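You operate a simulated robot arm through the tools that you are given. There is no shell and no other tool.

You are at the controls of a simulated robot arm. One attempt, no reset.

JOB
Wipe the dye off the large sleeve with black bands, then brush on developer.
Fine: no spray at this bench; teal cloth and white brush, each back in its spot; developer pot lid shut; the other sleeves keep their dye. Drop and damage nothing, leave nothing switched on. Set down upright: square white brush. A coat counts when it lies all over at full strength: go over it till it gets no stronger. What is to be rubbed or washed off counts as gone when no trace of it is left.
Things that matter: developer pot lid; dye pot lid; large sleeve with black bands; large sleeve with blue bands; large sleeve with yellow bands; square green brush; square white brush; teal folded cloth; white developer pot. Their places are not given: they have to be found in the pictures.

It is judged by the outcome, as a careful person would: the job done as asked, and still so three seconds after it is handed in. It fails if anything else is knocked over, pushed out of place, dropped, spilled or broken. A push-on lid holds only when it is set on centred and level and pressed home; a screw cap is set on level and turned clockwise until tight. Flat cloth is picked up by pressing the open fingertips on it (5 to 10 N) and closing them slowly along it; thin cloth reads only 2 to 8 mm in the jaws.

ROBOT AND FRAMES
A 6-joint arm with a two-finger gripper, fixed in place. Base frame: the origin is at the foot of the arm, x ahead of it, y to its left, z up; the work surface is at about z = 844. Lengths are in mm, angles in degrees, forces in N, time in s.
With the tool pointing down near the work surface it reaches from about 140 to 680 mm from the base axis. Its first joint turns from -66.0 to 66.0 degrees. Payload 2.45 kg.
Tool frame: the origin (TCP) lies between the finger pads and is the grasp point; the fingertips stand 30 mm ahead of it; z points along the fingers, y is the line along which they close. Largest opening 106 mm; the body of the gripper starts 79 mm behind the TCP.
Orientation is that of the tool frame in the base frame, as [roll, pitch, yaw] about the fixed x, y, z axes, in that order (R = Rz(yaw) Ry(pitch) Rx(roll)). With the fingers straight down and closing along the base's y, the tool's x points along the base's -x, its y along +y and its z along -z.

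CONTROLS
- The arm moves only by the tool play_rows. Its argument "deltas" is a list of rows, each an object of numbers (a shift or turn left out is 0, a gripper value left out holds the last): "tx", "ty", "tz": the shift along the tool's x, y, z in mm; "wx", "wy", "wz": the turn, a rotation vector about the tool's x, y, z in rad; "hand": the opening, from 0 (shut) to 1 (fully open). In form: [{"tx": .., "ty": .., "tz": .., "wx": .., "wy": .., "wz": .., "hand": ..}, ...]. A call has 1 to 20 rows; each row shifts and turns the commanded pose from where the row before left it, along the tool's axes as they then stand. A row lasts 0.2 s, in which the tool goes at most 50 mm and 8.6 degrees; a call with a longer step from one row to the next is refused whole, and so is a gripper value outside its range. A pose out of reach is approached as far as the arm can. The call stops where the force on the tool passes 40 N (or 10 N more than at its start, if that is more) or the arm is blocked; 0.2 s more then pass. Each finger travels about 153 mm/s and halts on what it meets, pressing with about 41 N; the grip force reading is that of the motor and also rises with nothing between the fingers. The clock runs only during rows and for 0.2 s after the last one: add rows that do not move to give the fingers time. It gives the time, the measured TCP pose, the force on the tool (base axes), the opening and the grip force at its end, in the units of the frame above (readings bear some noise), with the torque about the TCP (base axes, N m) and any sound that the robot's microphone picked up.
- Cameras (640 x 400 px; columns grow to the right, rows downward): "scene" is fixed at [73.2, 435.4, 1403.5]; the picture's right is [-0.53, -0.85, 0.00], its down [-0.49, 0.30, -0.82] and it looks along [0.70, -0.43, -0.57] (base axes); focal length 257 px, centre (320, 200). "wrist" rides on the gripper at [76, -2, -106] in the tool frame; the picture's right is [0.02, 1.00, 0.00], its down [-0.78, 0.02, -0.62] and it looks along [-0.62, 0.01, 0.78] (tool axes); focal length 247 px, centre (320, 200).
- get_image(camera): a new picture of that camera. It takes no simulated time.
- locate(camera, pixels): for up to 12 pixels [column, row] of the newest picture of that camera ("zoom" is the newest enlarged one), the place [x, y, z] in the base frame of the surface seen there, good to about 2 mm. It takes no simulated time.
- inspect(camera, box): a new picture of the part [left, top, right, bottom] of that camera's present view, enlarged. It takes no simulated time.
- hand_in(): hands the job in; it is judged then, once.

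Open the gripper and draw the arm clear of the work before you hand the job in, unless the task says otherwise.

The tools are called after "Request:" as name(argument=value, ...) on one line, values as JSON. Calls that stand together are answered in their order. play_rows: Moves the arm, as the interface text tells. Its arguments: {"type":"object","properties":{"deltas":{"type":"array","items":{"type":"object","properties":{"tx":{"type":"number"},"ty":{"type":"number"},"tz":{"type":"number"},"wx":{"type":"number"},"wy":{"type":"number"},"wz":{"type":"number"},"hand":{"type":"number"}}}}},"required":["deltas"]} The other tools are called the same way: get_image (camera) takes a picture; locate (camera, pixels) gives the place of the surface under pixels of a picture; inspect (camera, box) takes an enlarged picture of a part of a camera's view; hand_in () hands the job in.

At the start:

```text
time: 0.0
tcp_pos: [297.2, 109.2, 1241.8]
tool_rot: [179.8, 0.1, 180.0]
wrist_force: [0.0, -0.4, 0.3]
wrist_torque: [-0.03, -0.01, 0.0]
gripper_width: 106.0
grasp_force: 0.1
```

scene: 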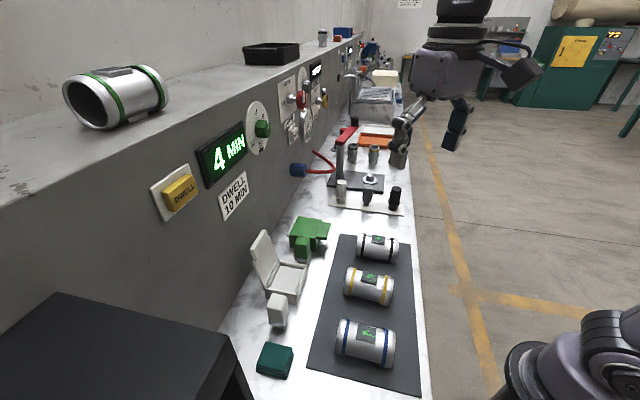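
wrist: 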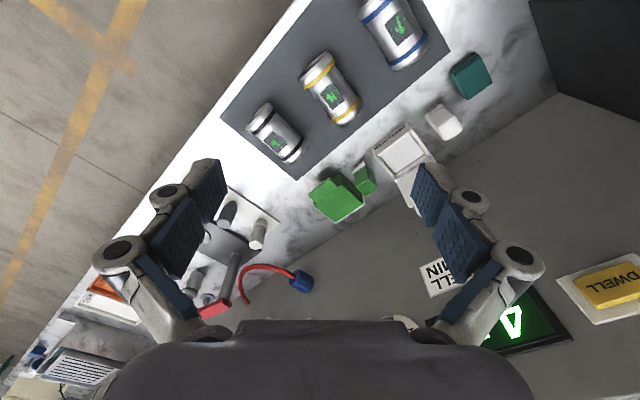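

I start by looking closer at the bench: sleeves around (365,300), the pot and brush near (290,270) and the cloth at (275,360).

Request:
inspect(camera="scene", box=[220, 200, 440, 400])

Request:
inspect(camera="wrist", box=[220, 0, 560, 220])

Request:
inspect(camera="scene", box=[140, 90, 420, 260])

```text
2.00 times, centred on (330, 300) of scene
```

zoom: 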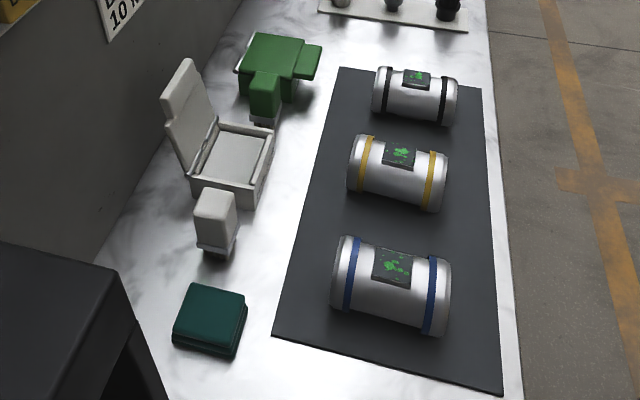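

```text
1.82 times, centred on (390, 110) of wrist
```

zoom: 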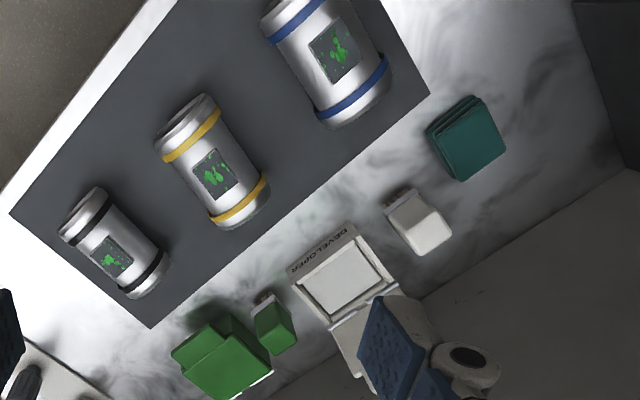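

```text
2.29 times, centred on (280, 175) of scene
```

zoom: 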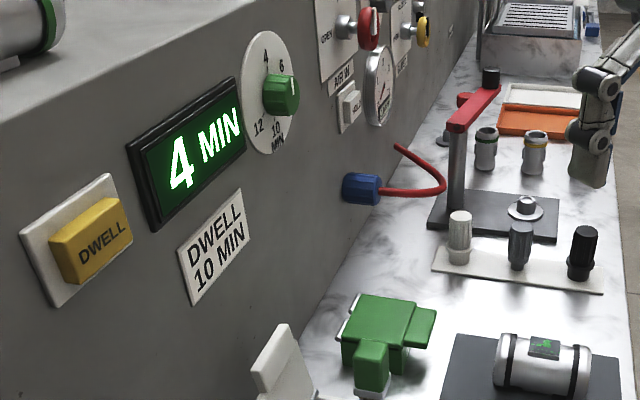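

The white pot stands open with its lid swung up, white brush and green brush beside it. I zoom further on each item to measure it.

Request:
inspect(camera="scene", box=[240, 220, 320, 330])

Request:
locate(camera="scene", pixels=[[280, 300], [277, 313], [275, 357], [287, 362], [377, 238], [369, 239], [386, 240], [340, 236], [310, 365], [420, 394], [410, 245], [375, 258]])

Request:
locate(camera="wrist", pixels=[[274, 145], [279, 142], [330, 95], [400, 27], [466, 75], [443, 122], [402, 150], [365, 180], [335, 200], [260, 106], [298, 156], [227, 213]])

```text
3.64 times, centred on (280, 275) of scene
```

zoom: 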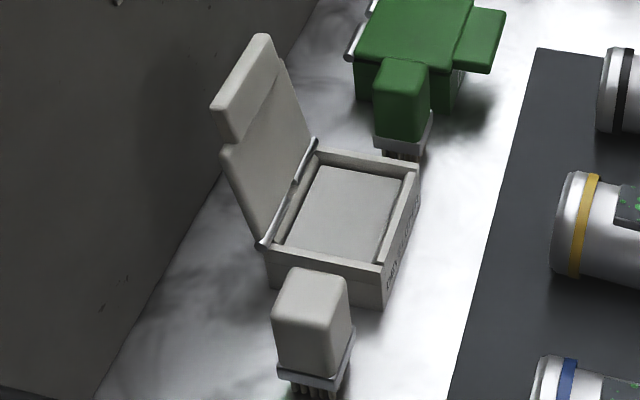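

```text
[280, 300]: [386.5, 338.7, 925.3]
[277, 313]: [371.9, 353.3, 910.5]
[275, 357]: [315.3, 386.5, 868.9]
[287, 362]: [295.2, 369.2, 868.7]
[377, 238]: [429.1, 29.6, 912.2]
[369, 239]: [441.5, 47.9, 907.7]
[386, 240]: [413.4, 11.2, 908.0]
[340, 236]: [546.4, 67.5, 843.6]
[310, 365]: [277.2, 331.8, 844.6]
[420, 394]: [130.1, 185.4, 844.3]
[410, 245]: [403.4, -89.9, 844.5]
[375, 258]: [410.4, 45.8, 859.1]
```

```text
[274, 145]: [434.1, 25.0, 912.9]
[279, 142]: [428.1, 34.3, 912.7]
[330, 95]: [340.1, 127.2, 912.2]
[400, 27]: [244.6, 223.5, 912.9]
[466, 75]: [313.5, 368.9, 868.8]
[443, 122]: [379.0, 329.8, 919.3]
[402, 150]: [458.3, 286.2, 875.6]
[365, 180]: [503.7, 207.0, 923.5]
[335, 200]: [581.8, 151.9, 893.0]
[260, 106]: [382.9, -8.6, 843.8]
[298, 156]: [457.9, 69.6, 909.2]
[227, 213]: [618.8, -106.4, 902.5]
```

The layout runs at about 45° to the base axes. I zoom on the wrist view for the black-banded sleeve near (275,140) and for the pot and cloth.

Request:
inspect(camera="wrist", box=[230, 90, 320, 170])

Request:
inspect(camera="scene", box=[340, 220, 410, 275])

```text
5.00 times, centred on (275, 130) of wrist
```

zoom: 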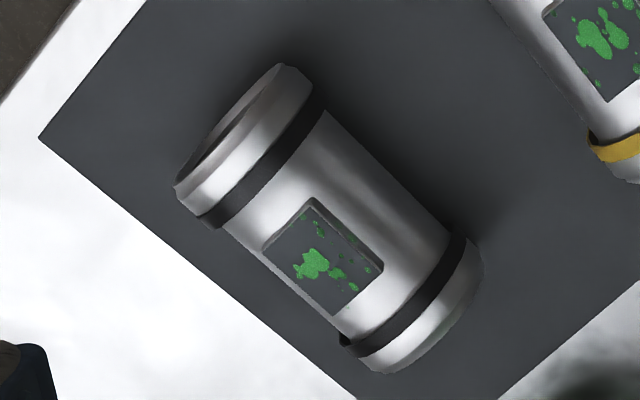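

```text
7.27 times, centred on (375, 248) of scene
```

zoom: 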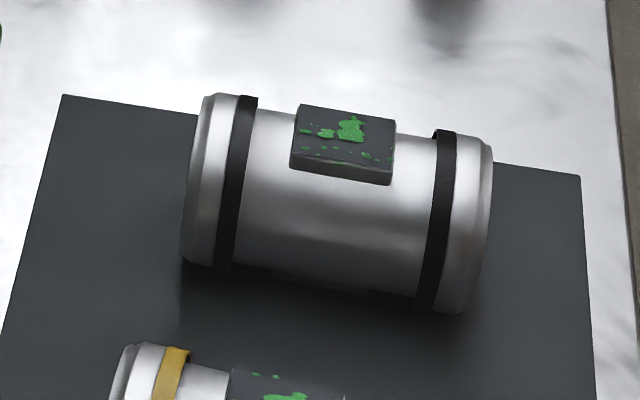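

Now I locate the raised pad corners in this zoom: (300,105), (395,121), (391,172), (291,153), plus the sleeve ends and bands.

Request:
locate(camera="zoom", pixels=[[302, 107], [393, 122], [389, 170], [293, 152], [345, 138], [225, 110], [470, 150], [208, 180], [240, 150], [440, 190], [340, 210], [65, 100]])

Request:
inspect(camera="wrist", box=[380, 40, 500, 180])

```text
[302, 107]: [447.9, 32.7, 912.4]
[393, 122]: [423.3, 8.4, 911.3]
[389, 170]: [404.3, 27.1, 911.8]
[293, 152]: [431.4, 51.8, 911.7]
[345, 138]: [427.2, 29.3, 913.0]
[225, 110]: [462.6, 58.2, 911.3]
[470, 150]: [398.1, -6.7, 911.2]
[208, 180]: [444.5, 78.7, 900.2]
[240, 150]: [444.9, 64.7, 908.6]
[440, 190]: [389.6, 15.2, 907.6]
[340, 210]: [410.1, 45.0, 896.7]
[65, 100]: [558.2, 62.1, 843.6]
```

```text
2.86 times, centred on (440, 110) of wrist
```

zoom: 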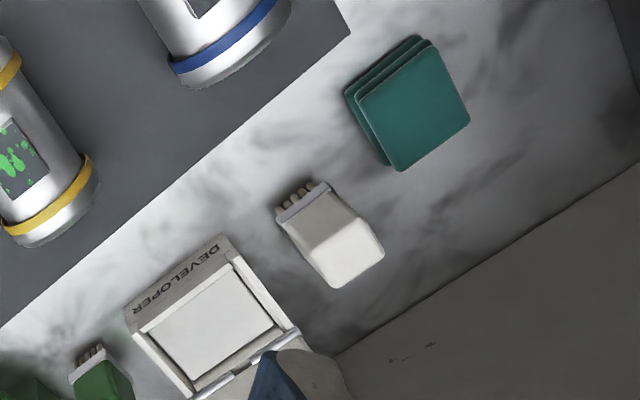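

Pad is about 35×27 mm centred near (427,30,912). Next I locate the cloth, the white brush and the pot corners in the wrist zoom.

Request:
locate(camera="zoom", pixels=[[418, 50], [468, 118], [400, 167], [360, 103], [350, 93], [338, 285], [380, 250], [345, 222], [304, 250], [318, 185], [278, 213], [365, 200]])

Request:
inspect(camera="scene", box=[240, 225, 320, 335])

```text
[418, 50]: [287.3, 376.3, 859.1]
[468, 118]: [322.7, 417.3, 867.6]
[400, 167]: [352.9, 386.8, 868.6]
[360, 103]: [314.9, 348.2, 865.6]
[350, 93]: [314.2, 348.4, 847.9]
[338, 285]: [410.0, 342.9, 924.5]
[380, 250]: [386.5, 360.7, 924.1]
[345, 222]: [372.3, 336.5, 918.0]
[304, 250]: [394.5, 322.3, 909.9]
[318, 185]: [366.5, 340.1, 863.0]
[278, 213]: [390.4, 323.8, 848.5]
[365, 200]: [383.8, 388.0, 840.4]
```

```text
3.64 times, centred on (280, 280) of scene
```

zoom: 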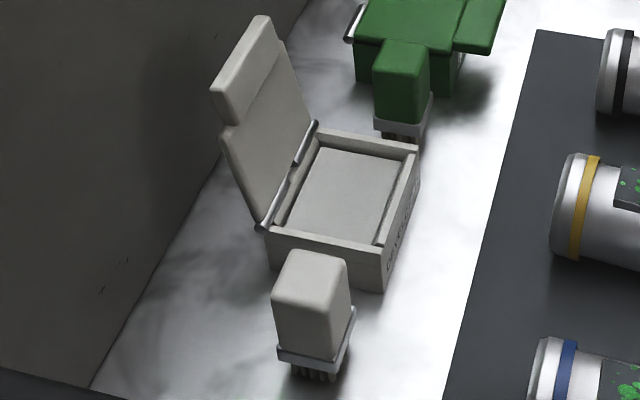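

I locate the brush and the pot/lid points in this zoom: brush top face (290,252)-(350,300), pot rim (315,130),(415,150),(380,248),(268,230), lid top (265,20).

Request:
locate(camera="zoom", pixels=[[291, 254], [343, 264], [332, 318], [276, 305], [350, 310], [330, 357], [282, 350], [325, 378], [316, 134], [414, 150], [382, 246], [272, 232]])

Request:
locate(camera="zoom", pixels=[[262, 20], [215, 88], [240, 125], [280, 70], [225, 145], [308, 120], [263, 222], [340, 200], [370, 200], [320, 160], [395, 245], [292, 180]])

```text
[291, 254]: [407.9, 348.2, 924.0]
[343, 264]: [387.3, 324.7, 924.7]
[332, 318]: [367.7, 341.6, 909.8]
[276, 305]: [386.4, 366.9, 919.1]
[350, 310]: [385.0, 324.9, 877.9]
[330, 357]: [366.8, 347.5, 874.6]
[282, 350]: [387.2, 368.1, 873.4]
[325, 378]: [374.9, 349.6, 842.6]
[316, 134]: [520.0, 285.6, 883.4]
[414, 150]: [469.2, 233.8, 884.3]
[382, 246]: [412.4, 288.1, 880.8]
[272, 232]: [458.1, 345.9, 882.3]
```

```text
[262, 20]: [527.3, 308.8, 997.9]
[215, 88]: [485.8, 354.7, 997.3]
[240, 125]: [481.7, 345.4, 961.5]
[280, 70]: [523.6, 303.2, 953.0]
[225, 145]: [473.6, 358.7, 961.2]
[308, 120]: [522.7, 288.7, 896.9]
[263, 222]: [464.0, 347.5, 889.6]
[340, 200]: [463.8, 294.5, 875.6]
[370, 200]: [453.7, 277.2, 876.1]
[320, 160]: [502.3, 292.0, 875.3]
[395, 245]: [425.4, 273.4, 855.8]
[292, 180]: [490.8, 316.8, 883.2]
```

Sizes now known: cloth about 54×43×25, brush body about 31×27 (z 878–925), pot rim z≈883 with developer at z≈875, lid open up to z≈998. I check the wall and the dark box as obstacles before moving.

Request:
locate(camera="scene", pixels=[[60, 300], [225, 345], [235, 300], [245, 260], [20, 380], [180, 190], [200, 230], [100, 340], [225, 375], [300, 240], [318, 228], [296, 254]])

Request:
locate(camera="wrist", pixels=[[535, 30], [600, 100], [560, 95], [500, 140], [430, 275], [600, 285], [330, 270], [610, 150], [550, 150], [635, 10]])

```text
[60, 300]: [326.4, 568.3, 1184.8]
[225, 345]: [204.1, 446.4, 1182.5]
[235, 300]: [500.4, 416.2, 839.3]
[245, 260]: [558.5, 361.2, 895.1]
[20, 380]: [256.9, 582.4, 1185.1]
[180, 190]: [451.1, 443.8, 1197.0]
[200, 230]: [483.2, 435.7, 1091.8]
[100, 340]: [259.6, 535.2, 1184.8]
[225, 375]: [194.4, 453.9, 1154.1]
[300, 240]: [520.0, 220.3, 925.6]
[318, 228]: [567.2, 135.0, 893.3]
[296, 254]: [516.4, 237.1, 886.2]
```

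```text
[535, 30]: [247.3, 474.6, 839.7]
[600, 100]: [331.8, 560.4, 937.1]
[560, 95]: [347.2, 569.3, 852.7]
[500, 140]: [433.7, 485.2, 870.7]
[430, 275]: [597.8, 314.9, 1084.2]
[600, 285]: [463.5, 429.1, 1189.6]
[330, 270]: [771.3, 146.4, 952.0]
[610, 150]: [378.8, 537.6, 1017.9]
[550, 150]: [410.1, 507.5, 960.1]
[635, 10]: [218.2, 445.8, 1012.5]
```

Obstacles: wall at u=(x+y)/√2≈649 and the tall box beyond v=171; both clear of the cloth. I turn the tool −45° about its z and travel above the cloth at about (318,382).

Request:
play_rows(deltas=[{"wz": -0.1309}, {"wz": -0.1309}, {"wz": -0.1309}, {"wz": -0.1309}, {"wz": -0.1309}, {"wz": -0.1309}, {"tx": -26.0, "ty": 22.3, "tz": 10}, {"tx": -26.0, "ty": 22.3, "tz": 20}, {"tx": -26.0, "ty": 22.3, "tz": 25}, {"tx": -26.0, "ty": 22.3, "tz": 25}, {"tx": -26.0, "ty": 22.3, "tz": 25}, {"tx": -26.0, "ty": 22.3, "tz": 25}, {"tx": -26.0, "ty": 22.3, "tz": 25}, {"tx": -26.0, "ty": 22.3, "tz": 25}, {"tz": 20}, {"tz": 0}])

Request:
get_image(camera="wrist")

Request:
get_image(camera="scene")

```text
time: 3.4
tcp_pos: [317.5, 382.9, 1042.5]
tool_rot: [-179.9, 0.1, -135.0]
wrist_force: [0.2, -0.2, 0.3]
wrist_torque: [0.0, -0.05, 0.0]
gripper_width: 106.3
grasp_force: 0.0
```

```text
taken
```

wrist: 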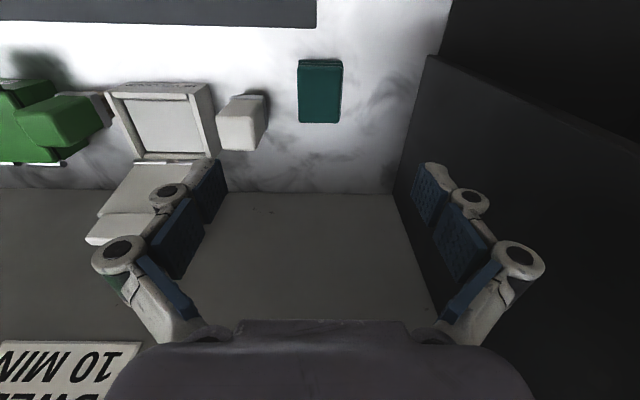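

```text
taken
```

scene: 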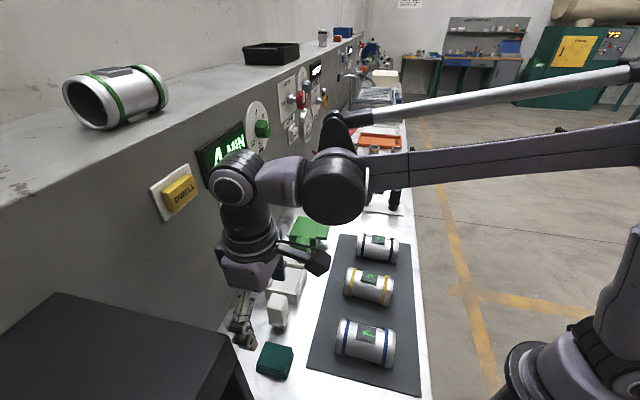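

The tool is over the cloth, seen at (320,90). I measure the cloth corners from this closer view before descending.

Request:
inspect(camera="wrist", box=[270, 40, 370, 140])

```text
4.00 times, centred on (320, 90) of wrist
```

zoom: 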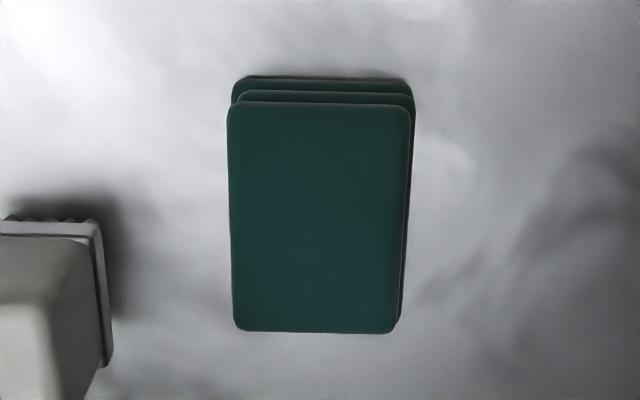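

Request:
locate(camera="zoom", pixels=[[235, 108], [404, 110], [393, 327], [240, 327], [318, 215], [318, 85], [318, 79], [318, 97], [230, 90], [412, 100], [403, 250]])

```text
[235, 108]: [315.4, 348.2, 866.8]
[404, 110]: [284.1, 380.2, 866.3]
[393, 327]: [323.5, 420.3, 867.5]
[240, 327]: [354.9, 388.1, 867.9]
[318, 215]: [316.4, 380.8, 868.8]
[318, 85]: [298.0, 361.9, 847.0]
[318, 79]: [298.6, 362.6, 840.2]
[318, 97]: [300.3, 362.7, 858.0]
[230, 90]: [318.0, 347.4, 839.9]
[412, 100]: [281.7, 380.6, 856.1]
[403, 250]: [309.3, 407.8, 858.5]
```

Cloth centre is about (319.5,384.2), 45 mm across the closing line. I narrow the fingers to 0.6 so they miss the brush, descend to TCP z≈884 and close.

Request:
play_rows(deltas=[{"hand": 0.6, "tx": -2.0, "ty": -0.5}, {"hand": 0.6}, {"tz": 40}, {"tz": 40}, {"tz": 30}, {"tz": 25}, {"tz": 15}, {"tz": 8.5}, {}, {}])

Request:
get_image(camera="wrist")

Request:
get_image(camera="scene")

```text
time: 5.6
tcp_pos: [320.9, 384.0, 882.7]
tool_rot: [-179.9, 0.1, -135.1]
wrist_force: [-0.2, -0.6, 0.0]
wrist_torque: [0.01, 0.0, 0.01]
gripper_width: 63.6
grasp_force: 0.0
```

```text
taken
```

wrist: 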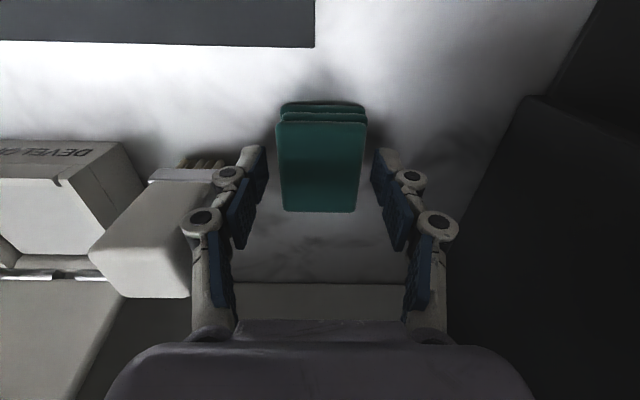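

```text
taken
```

scene: 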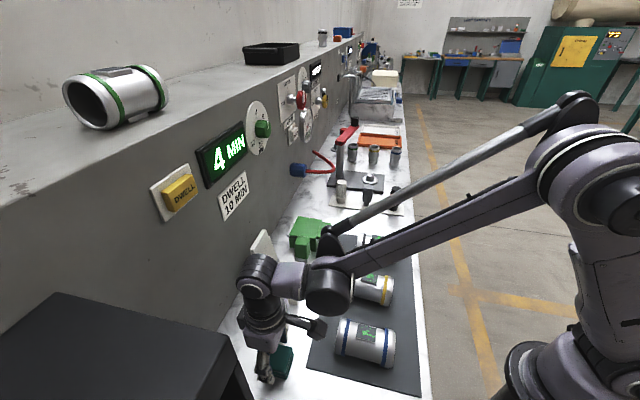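

The cloth sits centred between the fingers with no contact force. I close slowly onto it.

Request:
play_rows(deltas=[{"hand": 0.52}, {"hand": 0.46}, {"hand": 0.42}, {"hand": 0.38}, {"hand": 0.34}, {"hand": 0.3}, {"hand": 0.3}])

```text
time: 7.2
tcp_pos: [319.6, 382.9, 882.7]
tool_rot: [179.9, 0.1, -135.0]
wrist_force: [-1.3, 1.0, 5.9]
wrist_torque: [0.04, 0.01, 0.01]
gripper_width: 48.2
grasp_force: 41.2
```

Cloth gripped at 48 mm with 41 N. I lift straight up 120 mm and check.

Request:
play_rows(deltas=[{"tz": -10}, {"tz": -20}, {"tz": -30}, {"tz": -30}, {"tz": -30}, {}])

Request:
get_image(camera="wrist")

Request:
get_image(camera="scene")

```text
time: 8.6
tcp_pos: [317.9, 382.3, 1002.9]
tool_rot: [179.9, 0.2, -135.0]
wrist_force: [-0.1, 0.6, -0.5]
wrist_torque: [0.01, 0.02, 0.0]
gripper_width: 48.9
grasp_force: 40.5
```

```text
taken
```

wrist: 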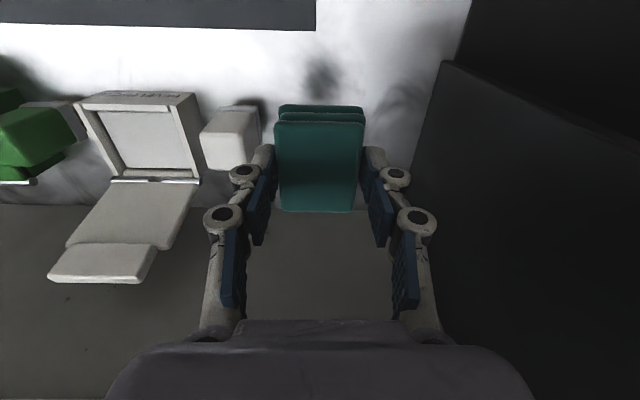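

```text
taken
```

scene: 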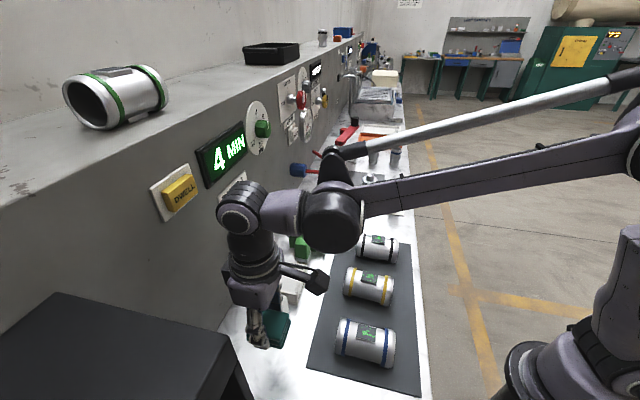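

The cloth hangs level in the jaws. I travel at z≈1003 to above the black-banded sleeve's pad (427,30).

Request:
play_rows(deltas=[{"tx": 10, "ty": -18}, {"tx": 19.1, "ty": -36.3}, {"tx": 19.1, "ty": -36.3}, {"tx": 19.1, "ty": -36.3}, {"tx": 19.1, "ty": -36.3}, {"tx": 19.1, "ty": -36.3}, {"tx": 19.1, "ty": -36.3}, {"tx": 19.1, "ty": -36.3}, {"tx": 19.1, "ty": -36.3}, {"tx": 9.2, "ty": -17.9}, {}, {}])

Request:
get_image(camera="wrist")

Request:
get_image(camera="scene")

```text
time: 11.2
tcp_pos: [427.7, 31.9, 1001.6]
tool_rot: [-179.9, 0.1, -135.0]
wrist_force: [0.5, -1.0, 0.0]
wrist_torque: [-0.01, 0.02, 0.0]
gripper_width: 48.9
grasp_force: 41.4
```

```text
taken
```

wrist: 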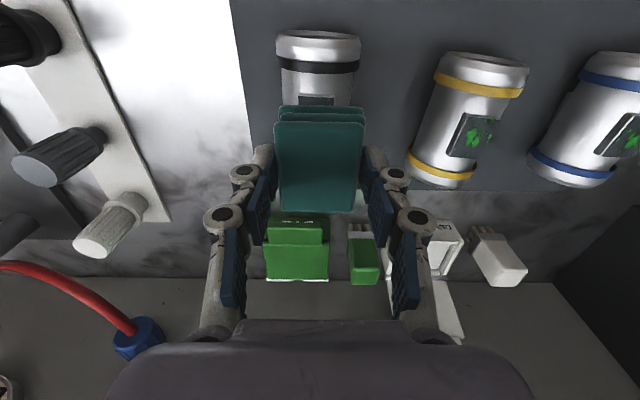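

```text
taken
```

scene: 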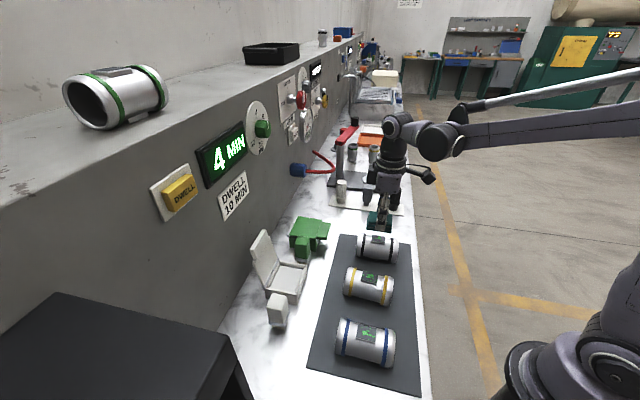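

Centred over the pad. I descend to just above contact (expected at TCP z≈951) and then feel downwards in small steps.

Request:
play_rows(deltas=[{"tz": 20}, {"tz": 15}, {"tz": 8}, {"tz": 3}, {"tz": 1.5}, {"tz": 1.5}, {}, {}])

```text
time: 13.0
tcp_pos: [429.2, 30.8, 954.4]
tool_rot: [179.9, 0.2, -135.0]
wrist_force: [-1.5, 0.9, 6.9]
wrist_torque: [-0.02, 0.01, 0.02]
gripper_width: 48.8
grasp_force: 40.8
```

Contact at 6.9 N. I wipe back and forth along the sleeve with small cross offsets, keeping this press.

Request:
play_rows(deltas=[{"tx": 8}, {"tx": 8}, {"tx": -10}, {"tx": -12}, {"tx": -10}, {"tx": 10, "ty": 3}, {"tx": 12, "ty": 3}, {"tx": 10}, {"tx": -10}, {"tx": -12}, {"tx": -10}, {"tx": 10, "ty": -6}, {"tx": 12, "ty": -6}, {"tx": 10}, {"tx": -10}, {"tx": -12}, {"tx": -10}, {"tx": 8, "ty": 3}, {"tx": 8, "ty": 3}, {}])

```text
time: 15.2
tcp_pos: [428.8, 37.8, 953.7]
tool_rot: [180.0, -0.3, -135.2]
wrist_force: [-3.0, -1.4, 11.8]
wrist_torque: [0.23, -0.21, 0.0]
gripper_width: 48.6
grasp_force: 40.8
stopped in row 11: the force on the tool passed its limit at 42 N (the readings are from after the stop); the commanded pose is now the measured one
```

The force limit tripped (42 N) during the stroke; I look before continuing.

Request:
get_image(camera="wrist")

Request:
inspect(camera="scene", box=[330, 180, 430, 270])

```text
taken
```

wrist: 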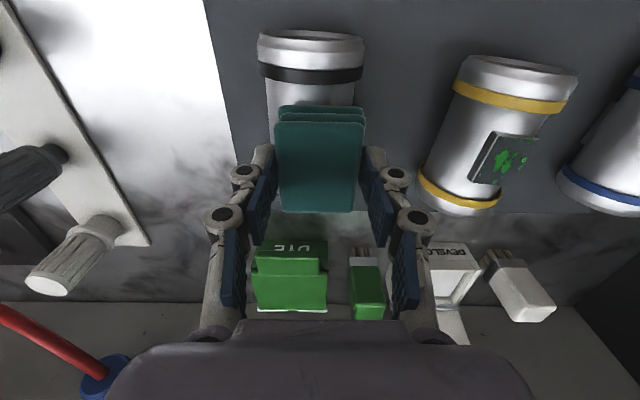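

```text
4.44 times, centred on (380, 225) of scene
```

zoom: 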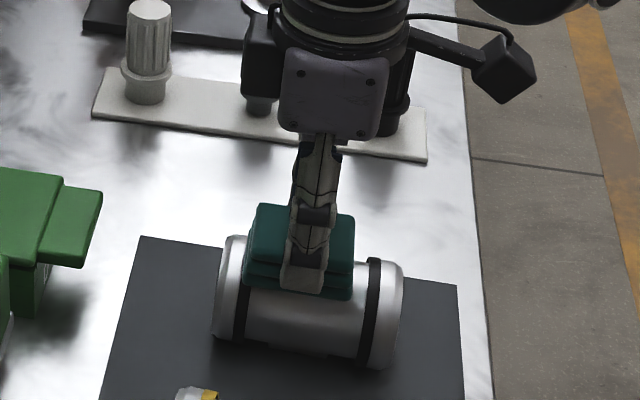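

The cloth edge reached the far rim area on that long stroke. I lift 60 mm, back off, and check the sleeve and the dye left.

Request:
play_rows(deltas=[{"tz": -10}, {"tz": -20}, {"tz": -20}, {"tz": -20}, {"ty": 45}, {"ty": 45}, {}])

Request:
inspect(camera="scene", box=[340, 220, 410, 275])

Request:
get_image(camera="wrist")

```text
time: 16.9
tcp_pos: [367.3, 103.9, 1026.8]
tool_rot: [180.0, -0.3, -135.2]
wrist_force: [0.3, -0.5, -1.2]
wrist_torque: [-0.02, 0.0, -0.01]
gripper_width: 48.2
grasp_force: 41.4
```

```text
7.27 times, centred on (375, 248) of scene
```

zoom: 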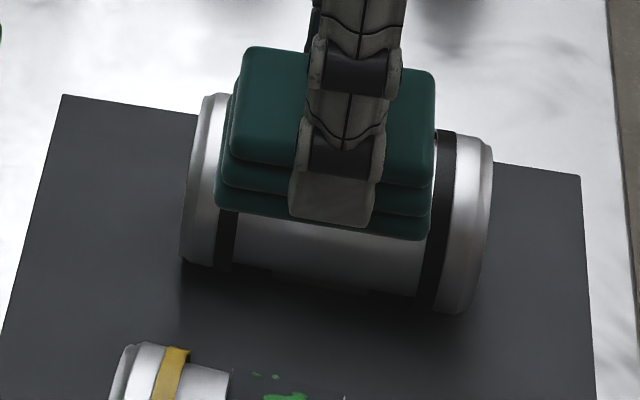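

```text
taken
```

wrist: 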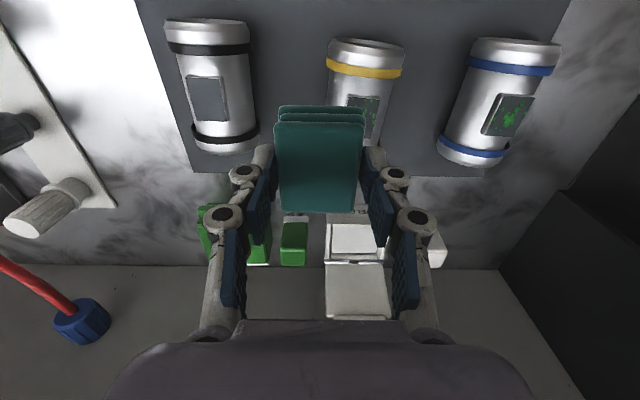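

The sleeve hasn't shifted and the pad at (207,98) in the wrist view looks clean. I enlarge it.

Request:
inspect(camera="wrist", box=[160, 60, 260, 160])

Request:
inspect(camera="wrist", box=[190, 75, 230, 125])

```text
4.00 times, centred on (210, 110) of wrist
```

zoom: 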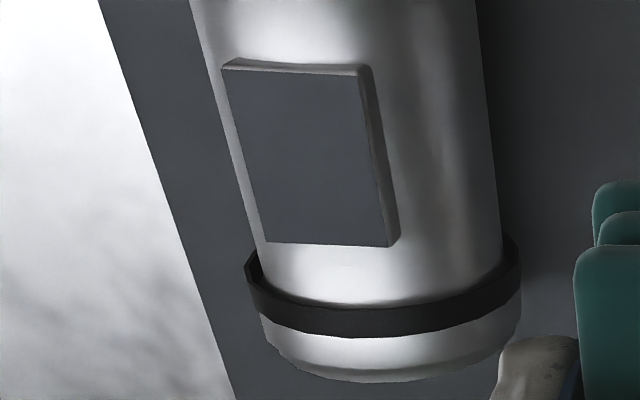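

```text
8.00 times, centred on (210, 100) of wrist
```

zoom: 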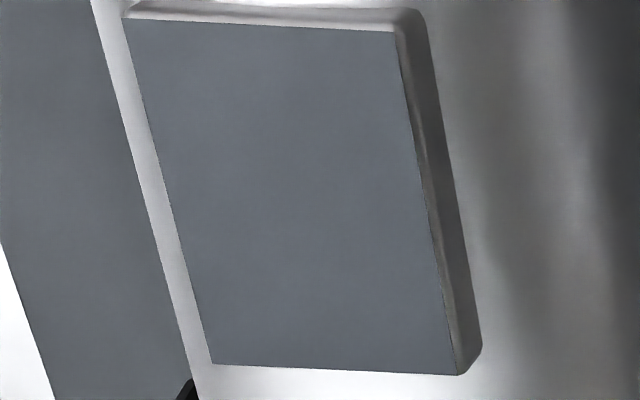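

No green is visible on the pad. I locate its corners precisely for the next passes.

Request:
locate(camera="zoom", pixels=[[128, 22], [392, 34], [452, 368], [214, 360], [290, 200]])

```text
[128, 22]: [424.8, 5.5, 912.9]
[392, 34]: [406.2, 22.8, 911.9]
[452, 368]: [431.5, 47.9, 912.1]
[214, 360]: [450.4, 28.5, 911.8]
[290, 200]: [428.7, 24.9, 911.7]
```

Pad centre is about (427.5,28). For certainty I do one more gentle wipe with shorter ±7 mm strokes that stay off the rims.

Request:
play_rows(deltas=[{"tx": 5.5, "ty": -48}, {"tx": 5.6, "ty": -48}, {"tz": 25}, {"tz": 25}, {"tz": 15}, {"tz": 4}, {"tz": 2}, {}, {}])

```text
time: 18.9
tcp_pos: [424.5, 25.0, 954.0]
tool_rot: [-179.9, -0.4, -135.2]
wrist_force: [-0.7, -1.4, 25.0]
wrist_torque: [0.19, -0.15, 0.0]
gripper_width: 48.6
grasp_force: 41.3
```

25 N is more press than needed; I ease up about 1.2 mm and read again.

Request:
play_rows(deltas=[{"tz": -0.6}, {"tz": -0.6}, {}, {}])

```text
time: 19.9
tcp_pos: [424.1, 25.1, 954.7]
tool_rot: [180.0, -0.2, -135.1]
wrist_force: [1.0, 1.2, 12.0]
wrist_torque: [0.15, -0.07, 0.05]
gripper_width: 48.7
grasp_force: 41.0
```

About 12 N now. I run short strokes in both directions over the pad.

Request:
play_rows(deltas=[{"tx": -4, "tz": -0.3}, {"tx": -4}, {"tx": -3}, {"tx": 5, "ty": 2}, {"tx": 5, "ty": 2}, {"tx": 4}, {"tx": -5}, {"tx": -5}, {"tx": -4}, {"tx": 5, "ty": -4}, {"tx": 5, "ty": -4}, {"tx": 4}, {"tx": -5}, {"tx": -5}, {"tx": -4}, {"tx": 5, "ty": 2}, {"tx": 2, "ty": 2}, {}])

```text
time: 23.6
tcp_pos: [427.8, 29.6, 955.2]
tool_rot: [-179.8, -0.2, -135.2]
wrist_force: [7.5, 1.3, 12.6]
wrist_torque: [0.07, -0.29, -0.01]
gripper_width: 48.8
grasp_force: 41.3
```

The second wipe went without overload. I lift, sidestep and check pad and cloth.

Request:
play_rows(deltas=[{"tz": -5}, {"tz": -15}, {"tz": -25}, {"tz": -25}, {"ty": 45}, {"ty": 45}, {}])

Request:
inspect(camera="wrist", box=[150, 20, 390, 220])

Request:
inspect(camera="wrist", box=[190, 75, 230, 125])

```text
time: 25.2
tcp_pos: [365.4, 93.1, 1020.3]
tool_rot: [180.0, -0.3, -135.3]
wrist_force: [0.3, 0.5, -0.3]
wrist_torque: [0.0, -0.04, 0.01]
gripper_width: 48.6
grasp_force: 41.2
```

```text
2.00 times, centred on (270, 120) of wrist
```

zoom: 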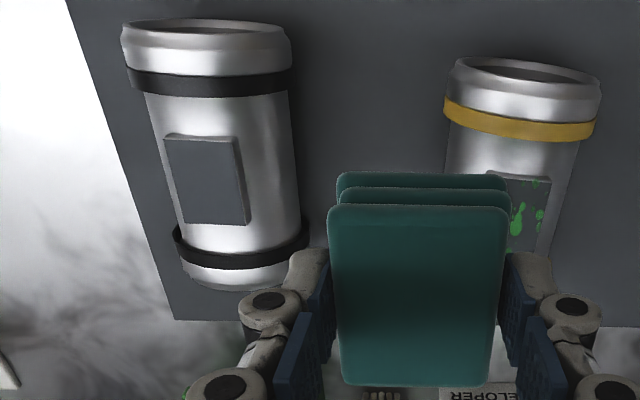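

```text
8.00 times, centred on (210, 100) of wrist
```

zoom: 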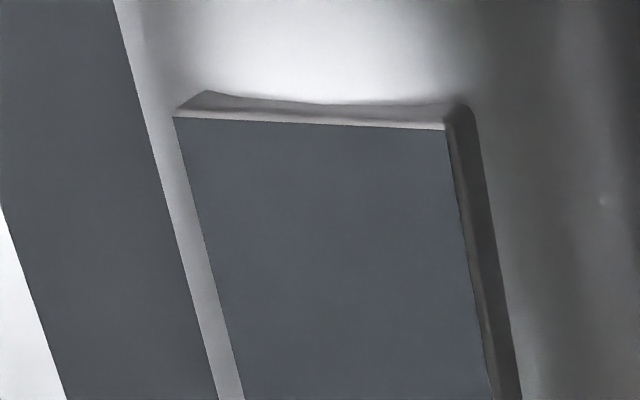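

The pad is clean. I carry the cloth back at z≈1020 to above its spot (319.6,382.9).

Request:
play_rows(deltas=[{"tx": -10.8, "ty": 14.8, "wz": -0.0044}, {"tx": -21.6, "ty": 29.7}, {"tx": -21.6, "ty": 29.7}, {"tx": -21.6, "ty": 29.7}, {"tx": -21.6, "ty": 29.7}, {"tx": -21.6, "ty": 29.7}, {"tx": -21.6, "ty": 29.7}, {"tx": -21.6, "ty": 29.7}, {"tx": -10.5, "ty": 14.6}, {}, {}])

Request:
get_image(camera="wrist")

```text
time: 27.6
tcp_pos: [316.7, 384.0, 1022.1]
tool_rot: [180.0, -0.3, -135.0]
wrist_force: [0.0, -0.5, 0.2]
wrist_torque: [0.01, -0.01, -0.03]
gripper_width: 48.5
grasp_force: 41.2
```

```text
taken
```

wrist: 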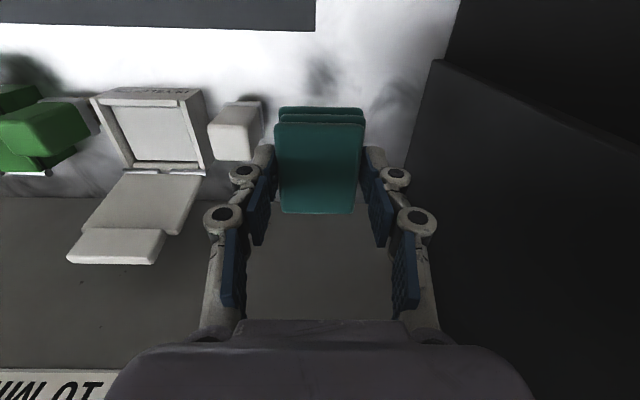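

Readings scatter by about 1–2 mm, so I descend part way with a small correction and re-read.

Request:
play_rows(deltas=[{"tz": 35, "tx": -0.6, "ty": -1.6}, {"tz": 35}, {"tz": 30}, {"tz": 15}, {}, {}])

Request:
play_rows(deltas=[{}])

Request:
play_rows(deltas=[{}])

```text
time: 29.1
tcp_pos: [320.7, 380.3, 907.0]
tool_rot: [180.0, -0.2, -134.9]
wrist_force: [-0.2, 0.1, -0.1]
wrist_torque: [-0.02, 0.0, 0.01]
gripper_width: 48.6
grasp_force: 41.1
```

```text
time: 29.4
tcp_pos: [320.1, 379.9, 906.5]
tool_rot: [-180.0, -0.3, -134.9]
wrist_force: [0.2, -0.4, -1.0]
wrist_torque: [-0.01, -0.02, -0.02]
gripper_width: 48.7
grasp_force: 40.9
```

```text
time: 29.9
tcp_pos: [320.3, 380.3, 907.7]
tool_rot: [180.0, -0.3, -134.9]
wrist_force: [0.2, 0.3, 0.4]
wrist_torque: [-0.03, -0.03, 0.01]
gripper_width: 48.7
grasp_force: 40.6
```

Averaged position is (320.4,380.2); I correct about 2.6 mm and lower gently until the cloth touches the bench.

Request:
play_rows(deltas=[{"tz": 10, "tx": -1.7, "ty": 2.0}, {"tz": 6}, {"tz": 3}, {"tz": 1.5}, {"tz": 1}, {}])

```text
time: 31.2
tcp_pos: [319.9, 383.5, 887.7]
tool_rot: [180.0, -0.4, -134.8]
wrist_force: [0.3, 0.2, -0.3]
wrist_torque: [-0.01, 0.01, -0.01]
gripper_width: 48.8
grasp_force: 41.1
```

Request:
play_rows(deltas=[{"tz": 1}, {"tz": 0.8}, {"tz": 0.8}, {}])

```text
time: 32.2
tcp_pos: [320.4, 384.4, 885.0]
tool_rot: [-180.0, -0.3, -134.9]
wrist_force: [0.6, 0.6, -0.4]
wrist_torque: [0.0, 0.0, -0.03]
gripper_width: 49.0
grasp_force: 40.6
```

Still no contact at z≈885; I continue down in sub-millimetre steps.

Request:
play_rows(deltas=[{"tz": 0.7}, {"tz": 0.6}, {"tz": 0.5}, {}])

```text
time: 33.2
tcp_pos: [320.3, 384.1, 881.8]
tool_rot: [-179.9, -0.3, -134.8]
wrist_force: [-0.2, 0.1, 1.9]
wrist_torque: [0.08, -0.02, 0.01]
gripper_width: 48.8
grasp_force: 41.3
```

Light contact (1.9 N) at z≈882, matching the pickup height. I open to 0.6 and rise.

Request:
play_rows(deltas=[{"hand": 0.47}, {"hand": 0.5}, {"hand": 0.55}, {"hand": 0.6}, {}, {"tz": -10}, {"tz": -25}, {"tz": -40}, {"tz": -40}, {"tz": -40}, {}])

Request:
get_image(camera="wrist")

Request:
inspect(camera="wrist", box=[270, 40, 370, 140])

```text
time: 35.6
tcp_pos: [319.2, 382.6, 1036.2]
tool_rot: [-179.9, -0.4, -134.9]
wrist_force: [-0.5, -0.6, -0.9]
wrist_torque: [0.03, -0.01, 0.03]
gripper_width: 63.6
grasp_force: 0.1
```

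```text
taken
```

wrist: 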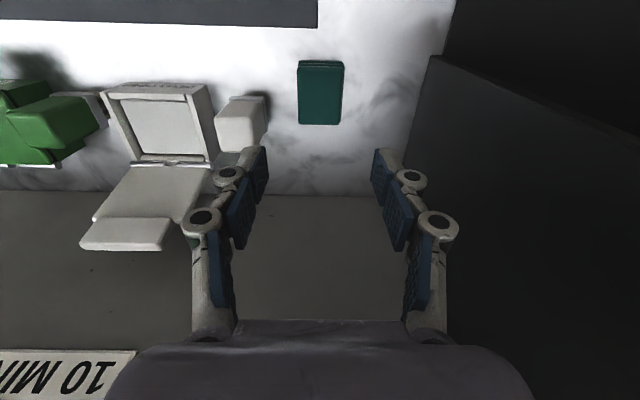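

```text
4.00 times, centred on (320, 90) of wrist
```

zoom: 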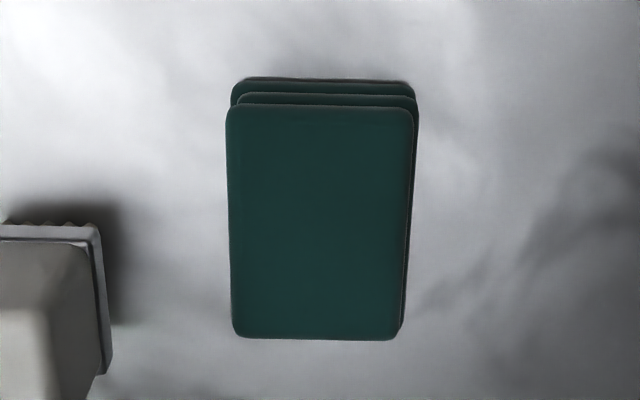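

The cloth looks just as before. I verify its corners and measure the white brush in this view.

Request:
locate(camera="zoom", pixels=[[235, 112], [406, 114], [395, 333], [240, 333], [318, 215]])

Request:
inspect(camera="wrist", box=[200, 75, 290, 160])

```text
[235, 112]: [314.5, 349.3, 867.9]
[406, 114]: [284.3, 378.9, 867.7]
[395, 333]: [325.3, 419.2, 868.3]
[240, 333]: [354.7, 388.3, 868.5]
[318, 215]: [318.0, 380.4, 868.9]
```

```text
4.71 times, centred on (245, 118) of wrist
```

zoom: 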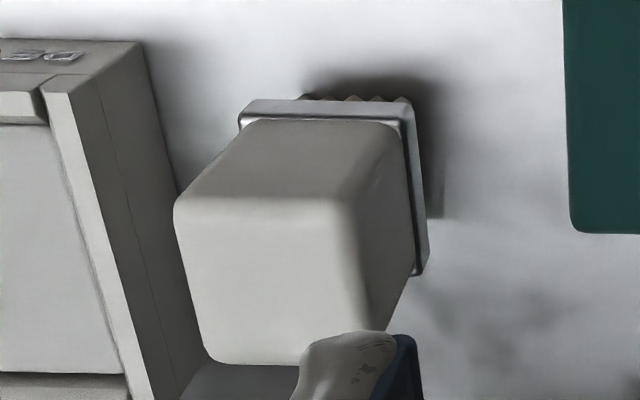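

Cloth corners agree within about 1 mm. I move above the white brush near (387,346) and measure it from there.

Request:
play_rows(deltas=[{"tx": -7, "ty": -24}, {"tx": -8, "ty": -26}, {"tx": -7, "ty": -23.8}, {}, {}])

Request:
get_image(camera="wrist")

Request:
inspect(camera="wrist", box=[270, 60, 370, 160])

```text
time: 36.9
tcp_pos: [387.3, 346.6, 1038.4]
tool_rot: [179.9, -0.2, -134.9]
wrist_force: [0.3, -0.5, 0.7]
wrist_torque: [-0.03, 0.01, -0.03]
gripper_width: 63.9
grasp_force: 0.1
```

```text
taken
```

wrist: 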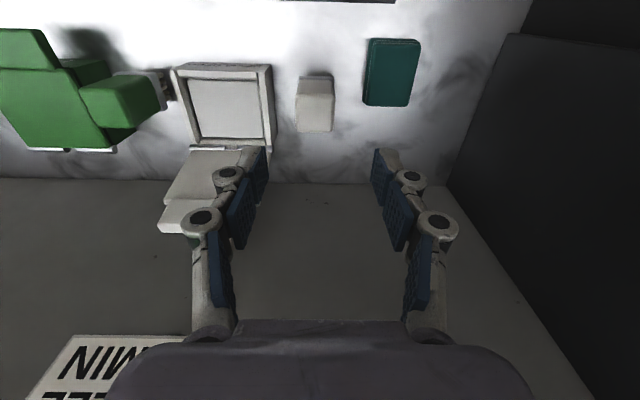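

```text
4.00 times, centred on (320, 110) of wrist
```

zoom: 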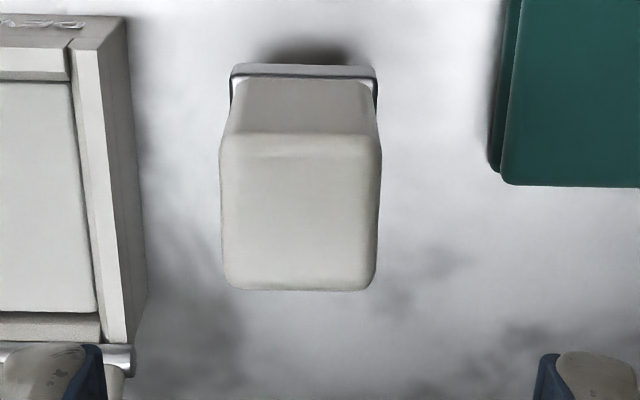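

Request:
locate(camera="zoom", pixels=[[225, 145], [376, 145], [370, 284], [230, 284], [300, 215], [235, 70], [374, 72], [300, 110], [300, 75], [66, 150], [120, 150]])

```text
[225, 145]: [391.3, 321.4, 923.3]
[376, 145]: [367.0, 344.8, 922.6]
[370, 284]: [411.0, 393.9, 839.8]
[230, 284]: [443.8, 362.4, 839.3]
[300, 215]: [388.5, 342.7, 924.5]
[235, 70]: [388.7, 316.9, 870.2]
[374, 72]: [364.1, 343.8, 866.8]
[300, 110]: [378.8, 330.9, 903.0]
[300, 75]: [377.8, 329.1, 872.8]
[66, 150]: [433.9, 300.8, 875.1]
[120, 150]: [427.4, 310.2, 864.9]
```

The brush body is about 32×32 mm, centred roughly 4.5 mm to the −v side. I correct, narrow to 0.5, and lower to TCP z≈918.

Request:
play_rows(deltas=[{"tx": -0.8, "ty": -4.5, "hand": 0.5}, {}, {"tz": 30}, {"tz": 30}, {"tz": 30}, {"tz": 15}, {"tz": 10}, {"tz": 5}, {}, {}])

Request:
get_image(camera="wrist")

Request:
inspect(camera="scene", box=[220, 220, 340, 350])

```text
time: 39.0
tcp_pos: [392.6, 345.0, 918.4]
tool_rot: [180.0, -0.3, -134.9]
wrist_force: [-0.3, -0.4, 0.1]
wrist_torque: [0.01, 0.01, 0.01]
gripper_width: 53.0
grasp_force: 0.1
```

```text
taken
```

wrist: 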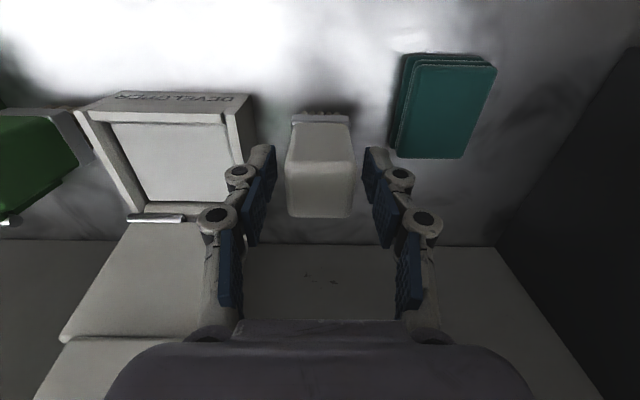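

```text
3.08 times, centred on (280, 285) of scene
```

zoom: 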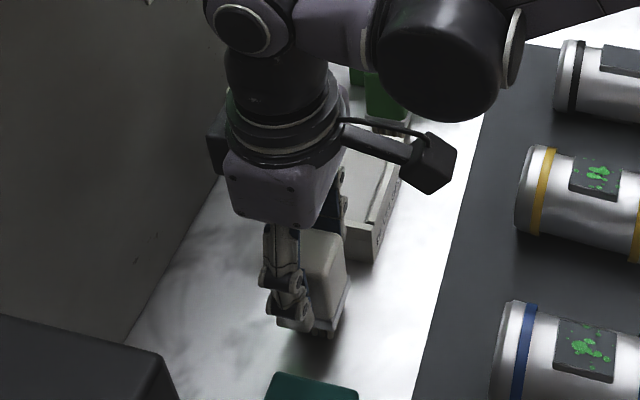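

The brush is centred between the fingers (columns 285–355). I close slowly on it.

Request:
play_rows(deltas=[{"hand": 0.42}, {"hand": 0.37}, {"hand": 0.33}, {"hand": 0.3}, {"hand": 0.26}, {"hand": 0.22}, {"hand": 0.2}, {}])

Request:
play_rows(deltas=[{}])

Request:
play_rows(deltas=[{}])

```text
time: 40.9
tcp_pos: [392.5, 344.5, 919.2]
tool_rot: [180.0, -0.4, -134.9]
wrist_force: [-0.4, -0.9, 1.2]
wrist_torque: [0.0, -0.03, 0.0]
gripper_width: 34.8
grasp_force: 40.8
```

```text
time: 41.2
tcp_pos: [391.2, 342.9, 918.4]
tool_rot: [-180.0, -0.3, -134.8]
wrist_force: [0.1, -0.6, 3.0]
wrist_torque: [0.0, 0.02, 0.0]
gripper_width: 34.7
grasp_force: 40.6
```

```text
time: 41.6
tcp_pos: [391.0, 344.5, 917.1]
tool_rot: [180.0, -0.4, -134.9]
wrist_force: [0.3, 0.5, 3.5]
wrist_torque: [-0.01, -0.01, -0.03]
gripper_width: 34.8
grasp_force: 40.8
```

Brush gripped at 34.7 mm. Before lifting I locate the developer surface corners in the wrist view: (115,125), (222,127), (238,196), (148,200).

Request:
inspect(camera="wrist", box=[60, 80, 260, 240])

```text
2.50 times, centred on (160, 160) of wrist
```

zoom: 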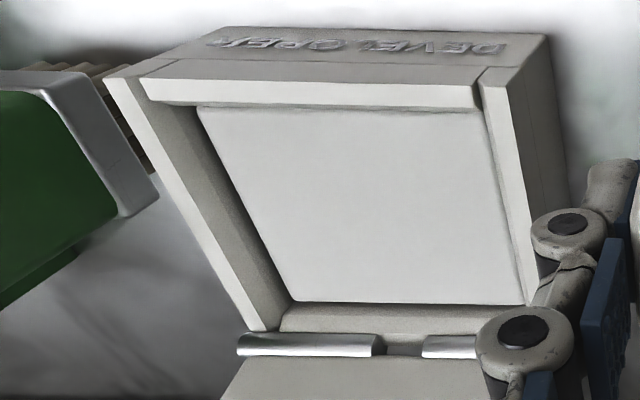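

Request:
locate(camera="zoom", pixels=[[200, 112], [480, 114], [522, 298], [300, 296], [340, 200], [130, 85], [505, 85], [310, 92], [255, 318], [150, 65], [480, 315]])

```text
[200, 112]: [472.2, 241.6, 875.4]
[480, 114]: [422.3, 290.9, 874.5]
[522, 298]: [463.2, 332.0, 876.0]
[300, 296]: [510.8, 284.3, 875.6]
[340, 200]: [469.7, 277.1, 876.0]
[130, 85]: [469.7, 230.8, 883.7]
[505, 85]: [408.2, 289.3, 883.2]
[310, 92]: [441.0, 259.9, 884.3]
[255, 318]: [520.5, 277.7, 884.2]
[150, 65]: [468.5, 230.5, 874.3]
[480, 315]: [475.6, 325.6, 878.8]
```

Developer surface spans about 57×68 mm centred at (467,287,875.5). I lift the brush 75 mm, carry it over the pot centre and look.

Request:
play_rows(deltas=[{"tz": -5}, {"tz": -15}, {"tz": -25}, {"tz": -30}, {"tx": -3.3, "ty": -23.4}, {"tx": -3.3, "ty": -23.4}, {"tx": -3.3, "ty": -23.4}, {"tx": -3.2, "ty": -23.5}, {}, {}])

Request:
get_image(camera="wrist")

Request:
inspect(camera="scene", box=[220, 180, 340, 340])

```text
time: 43.9
tcp_pos: [466.0, 288.1, 991.8]
tool_rot: [179.9, -0.3, -134.9]
wrist_force: [-0.9, -0.2, -0.3]
wrist_torque: [0.0, 0.02, -0.01]
gripper_width: 34.6
grasp_force: 41.4
```

```text
taken
```

wrist: 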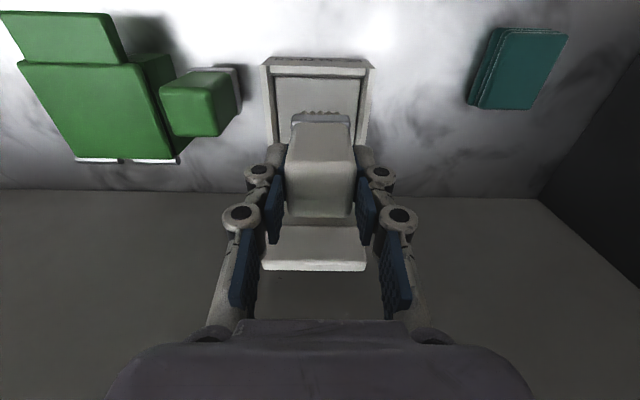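

```text
2.50 times, centred on (280, 260) of scene
```

zoom: 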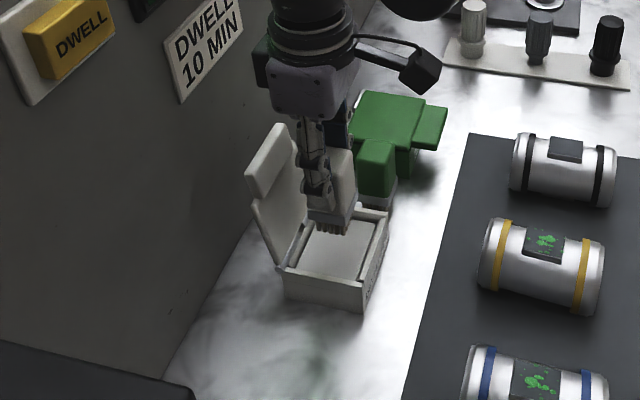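

The brush is above the pot. I lower the bristles into the developer slowly, watching the force.

Request:
play_rows(deltas=[{"tz": 20}, {"tz": 15}, {"tz": 6}, {"tz": 2}, {"tz": 2}, {"tz": 2}, {}])

```text
time: 45.5
tcp_pos: [464.9, 288.3, 946.0]
tool_rot: [180.0, -0.2, -134.9]
wrist_force: [-3.1, 3.0, 35.1]
wrist_torque: [0.1, 0.16, 0.01]
gripper_width: 34.6
grasp_force: 40.6
```

The developer surface is solid (35 N), so contact is enough; I ease off to a light press.

Request:
play_rows(deltas=[{"tz": -1.5}, {"tz": -0.8}, {}])

```text
time: 46.2
tcp_pos: [466.8, 288.5, 946.6]
tool_rot: [-180.0, -0.3, -135.0]
wrist_force: [0.4, -1.3, 1.3]
wrist_torque: [-0.13, 0.02, -0.02]
gripper_width: 34.8
grasp_force: 40.9
```

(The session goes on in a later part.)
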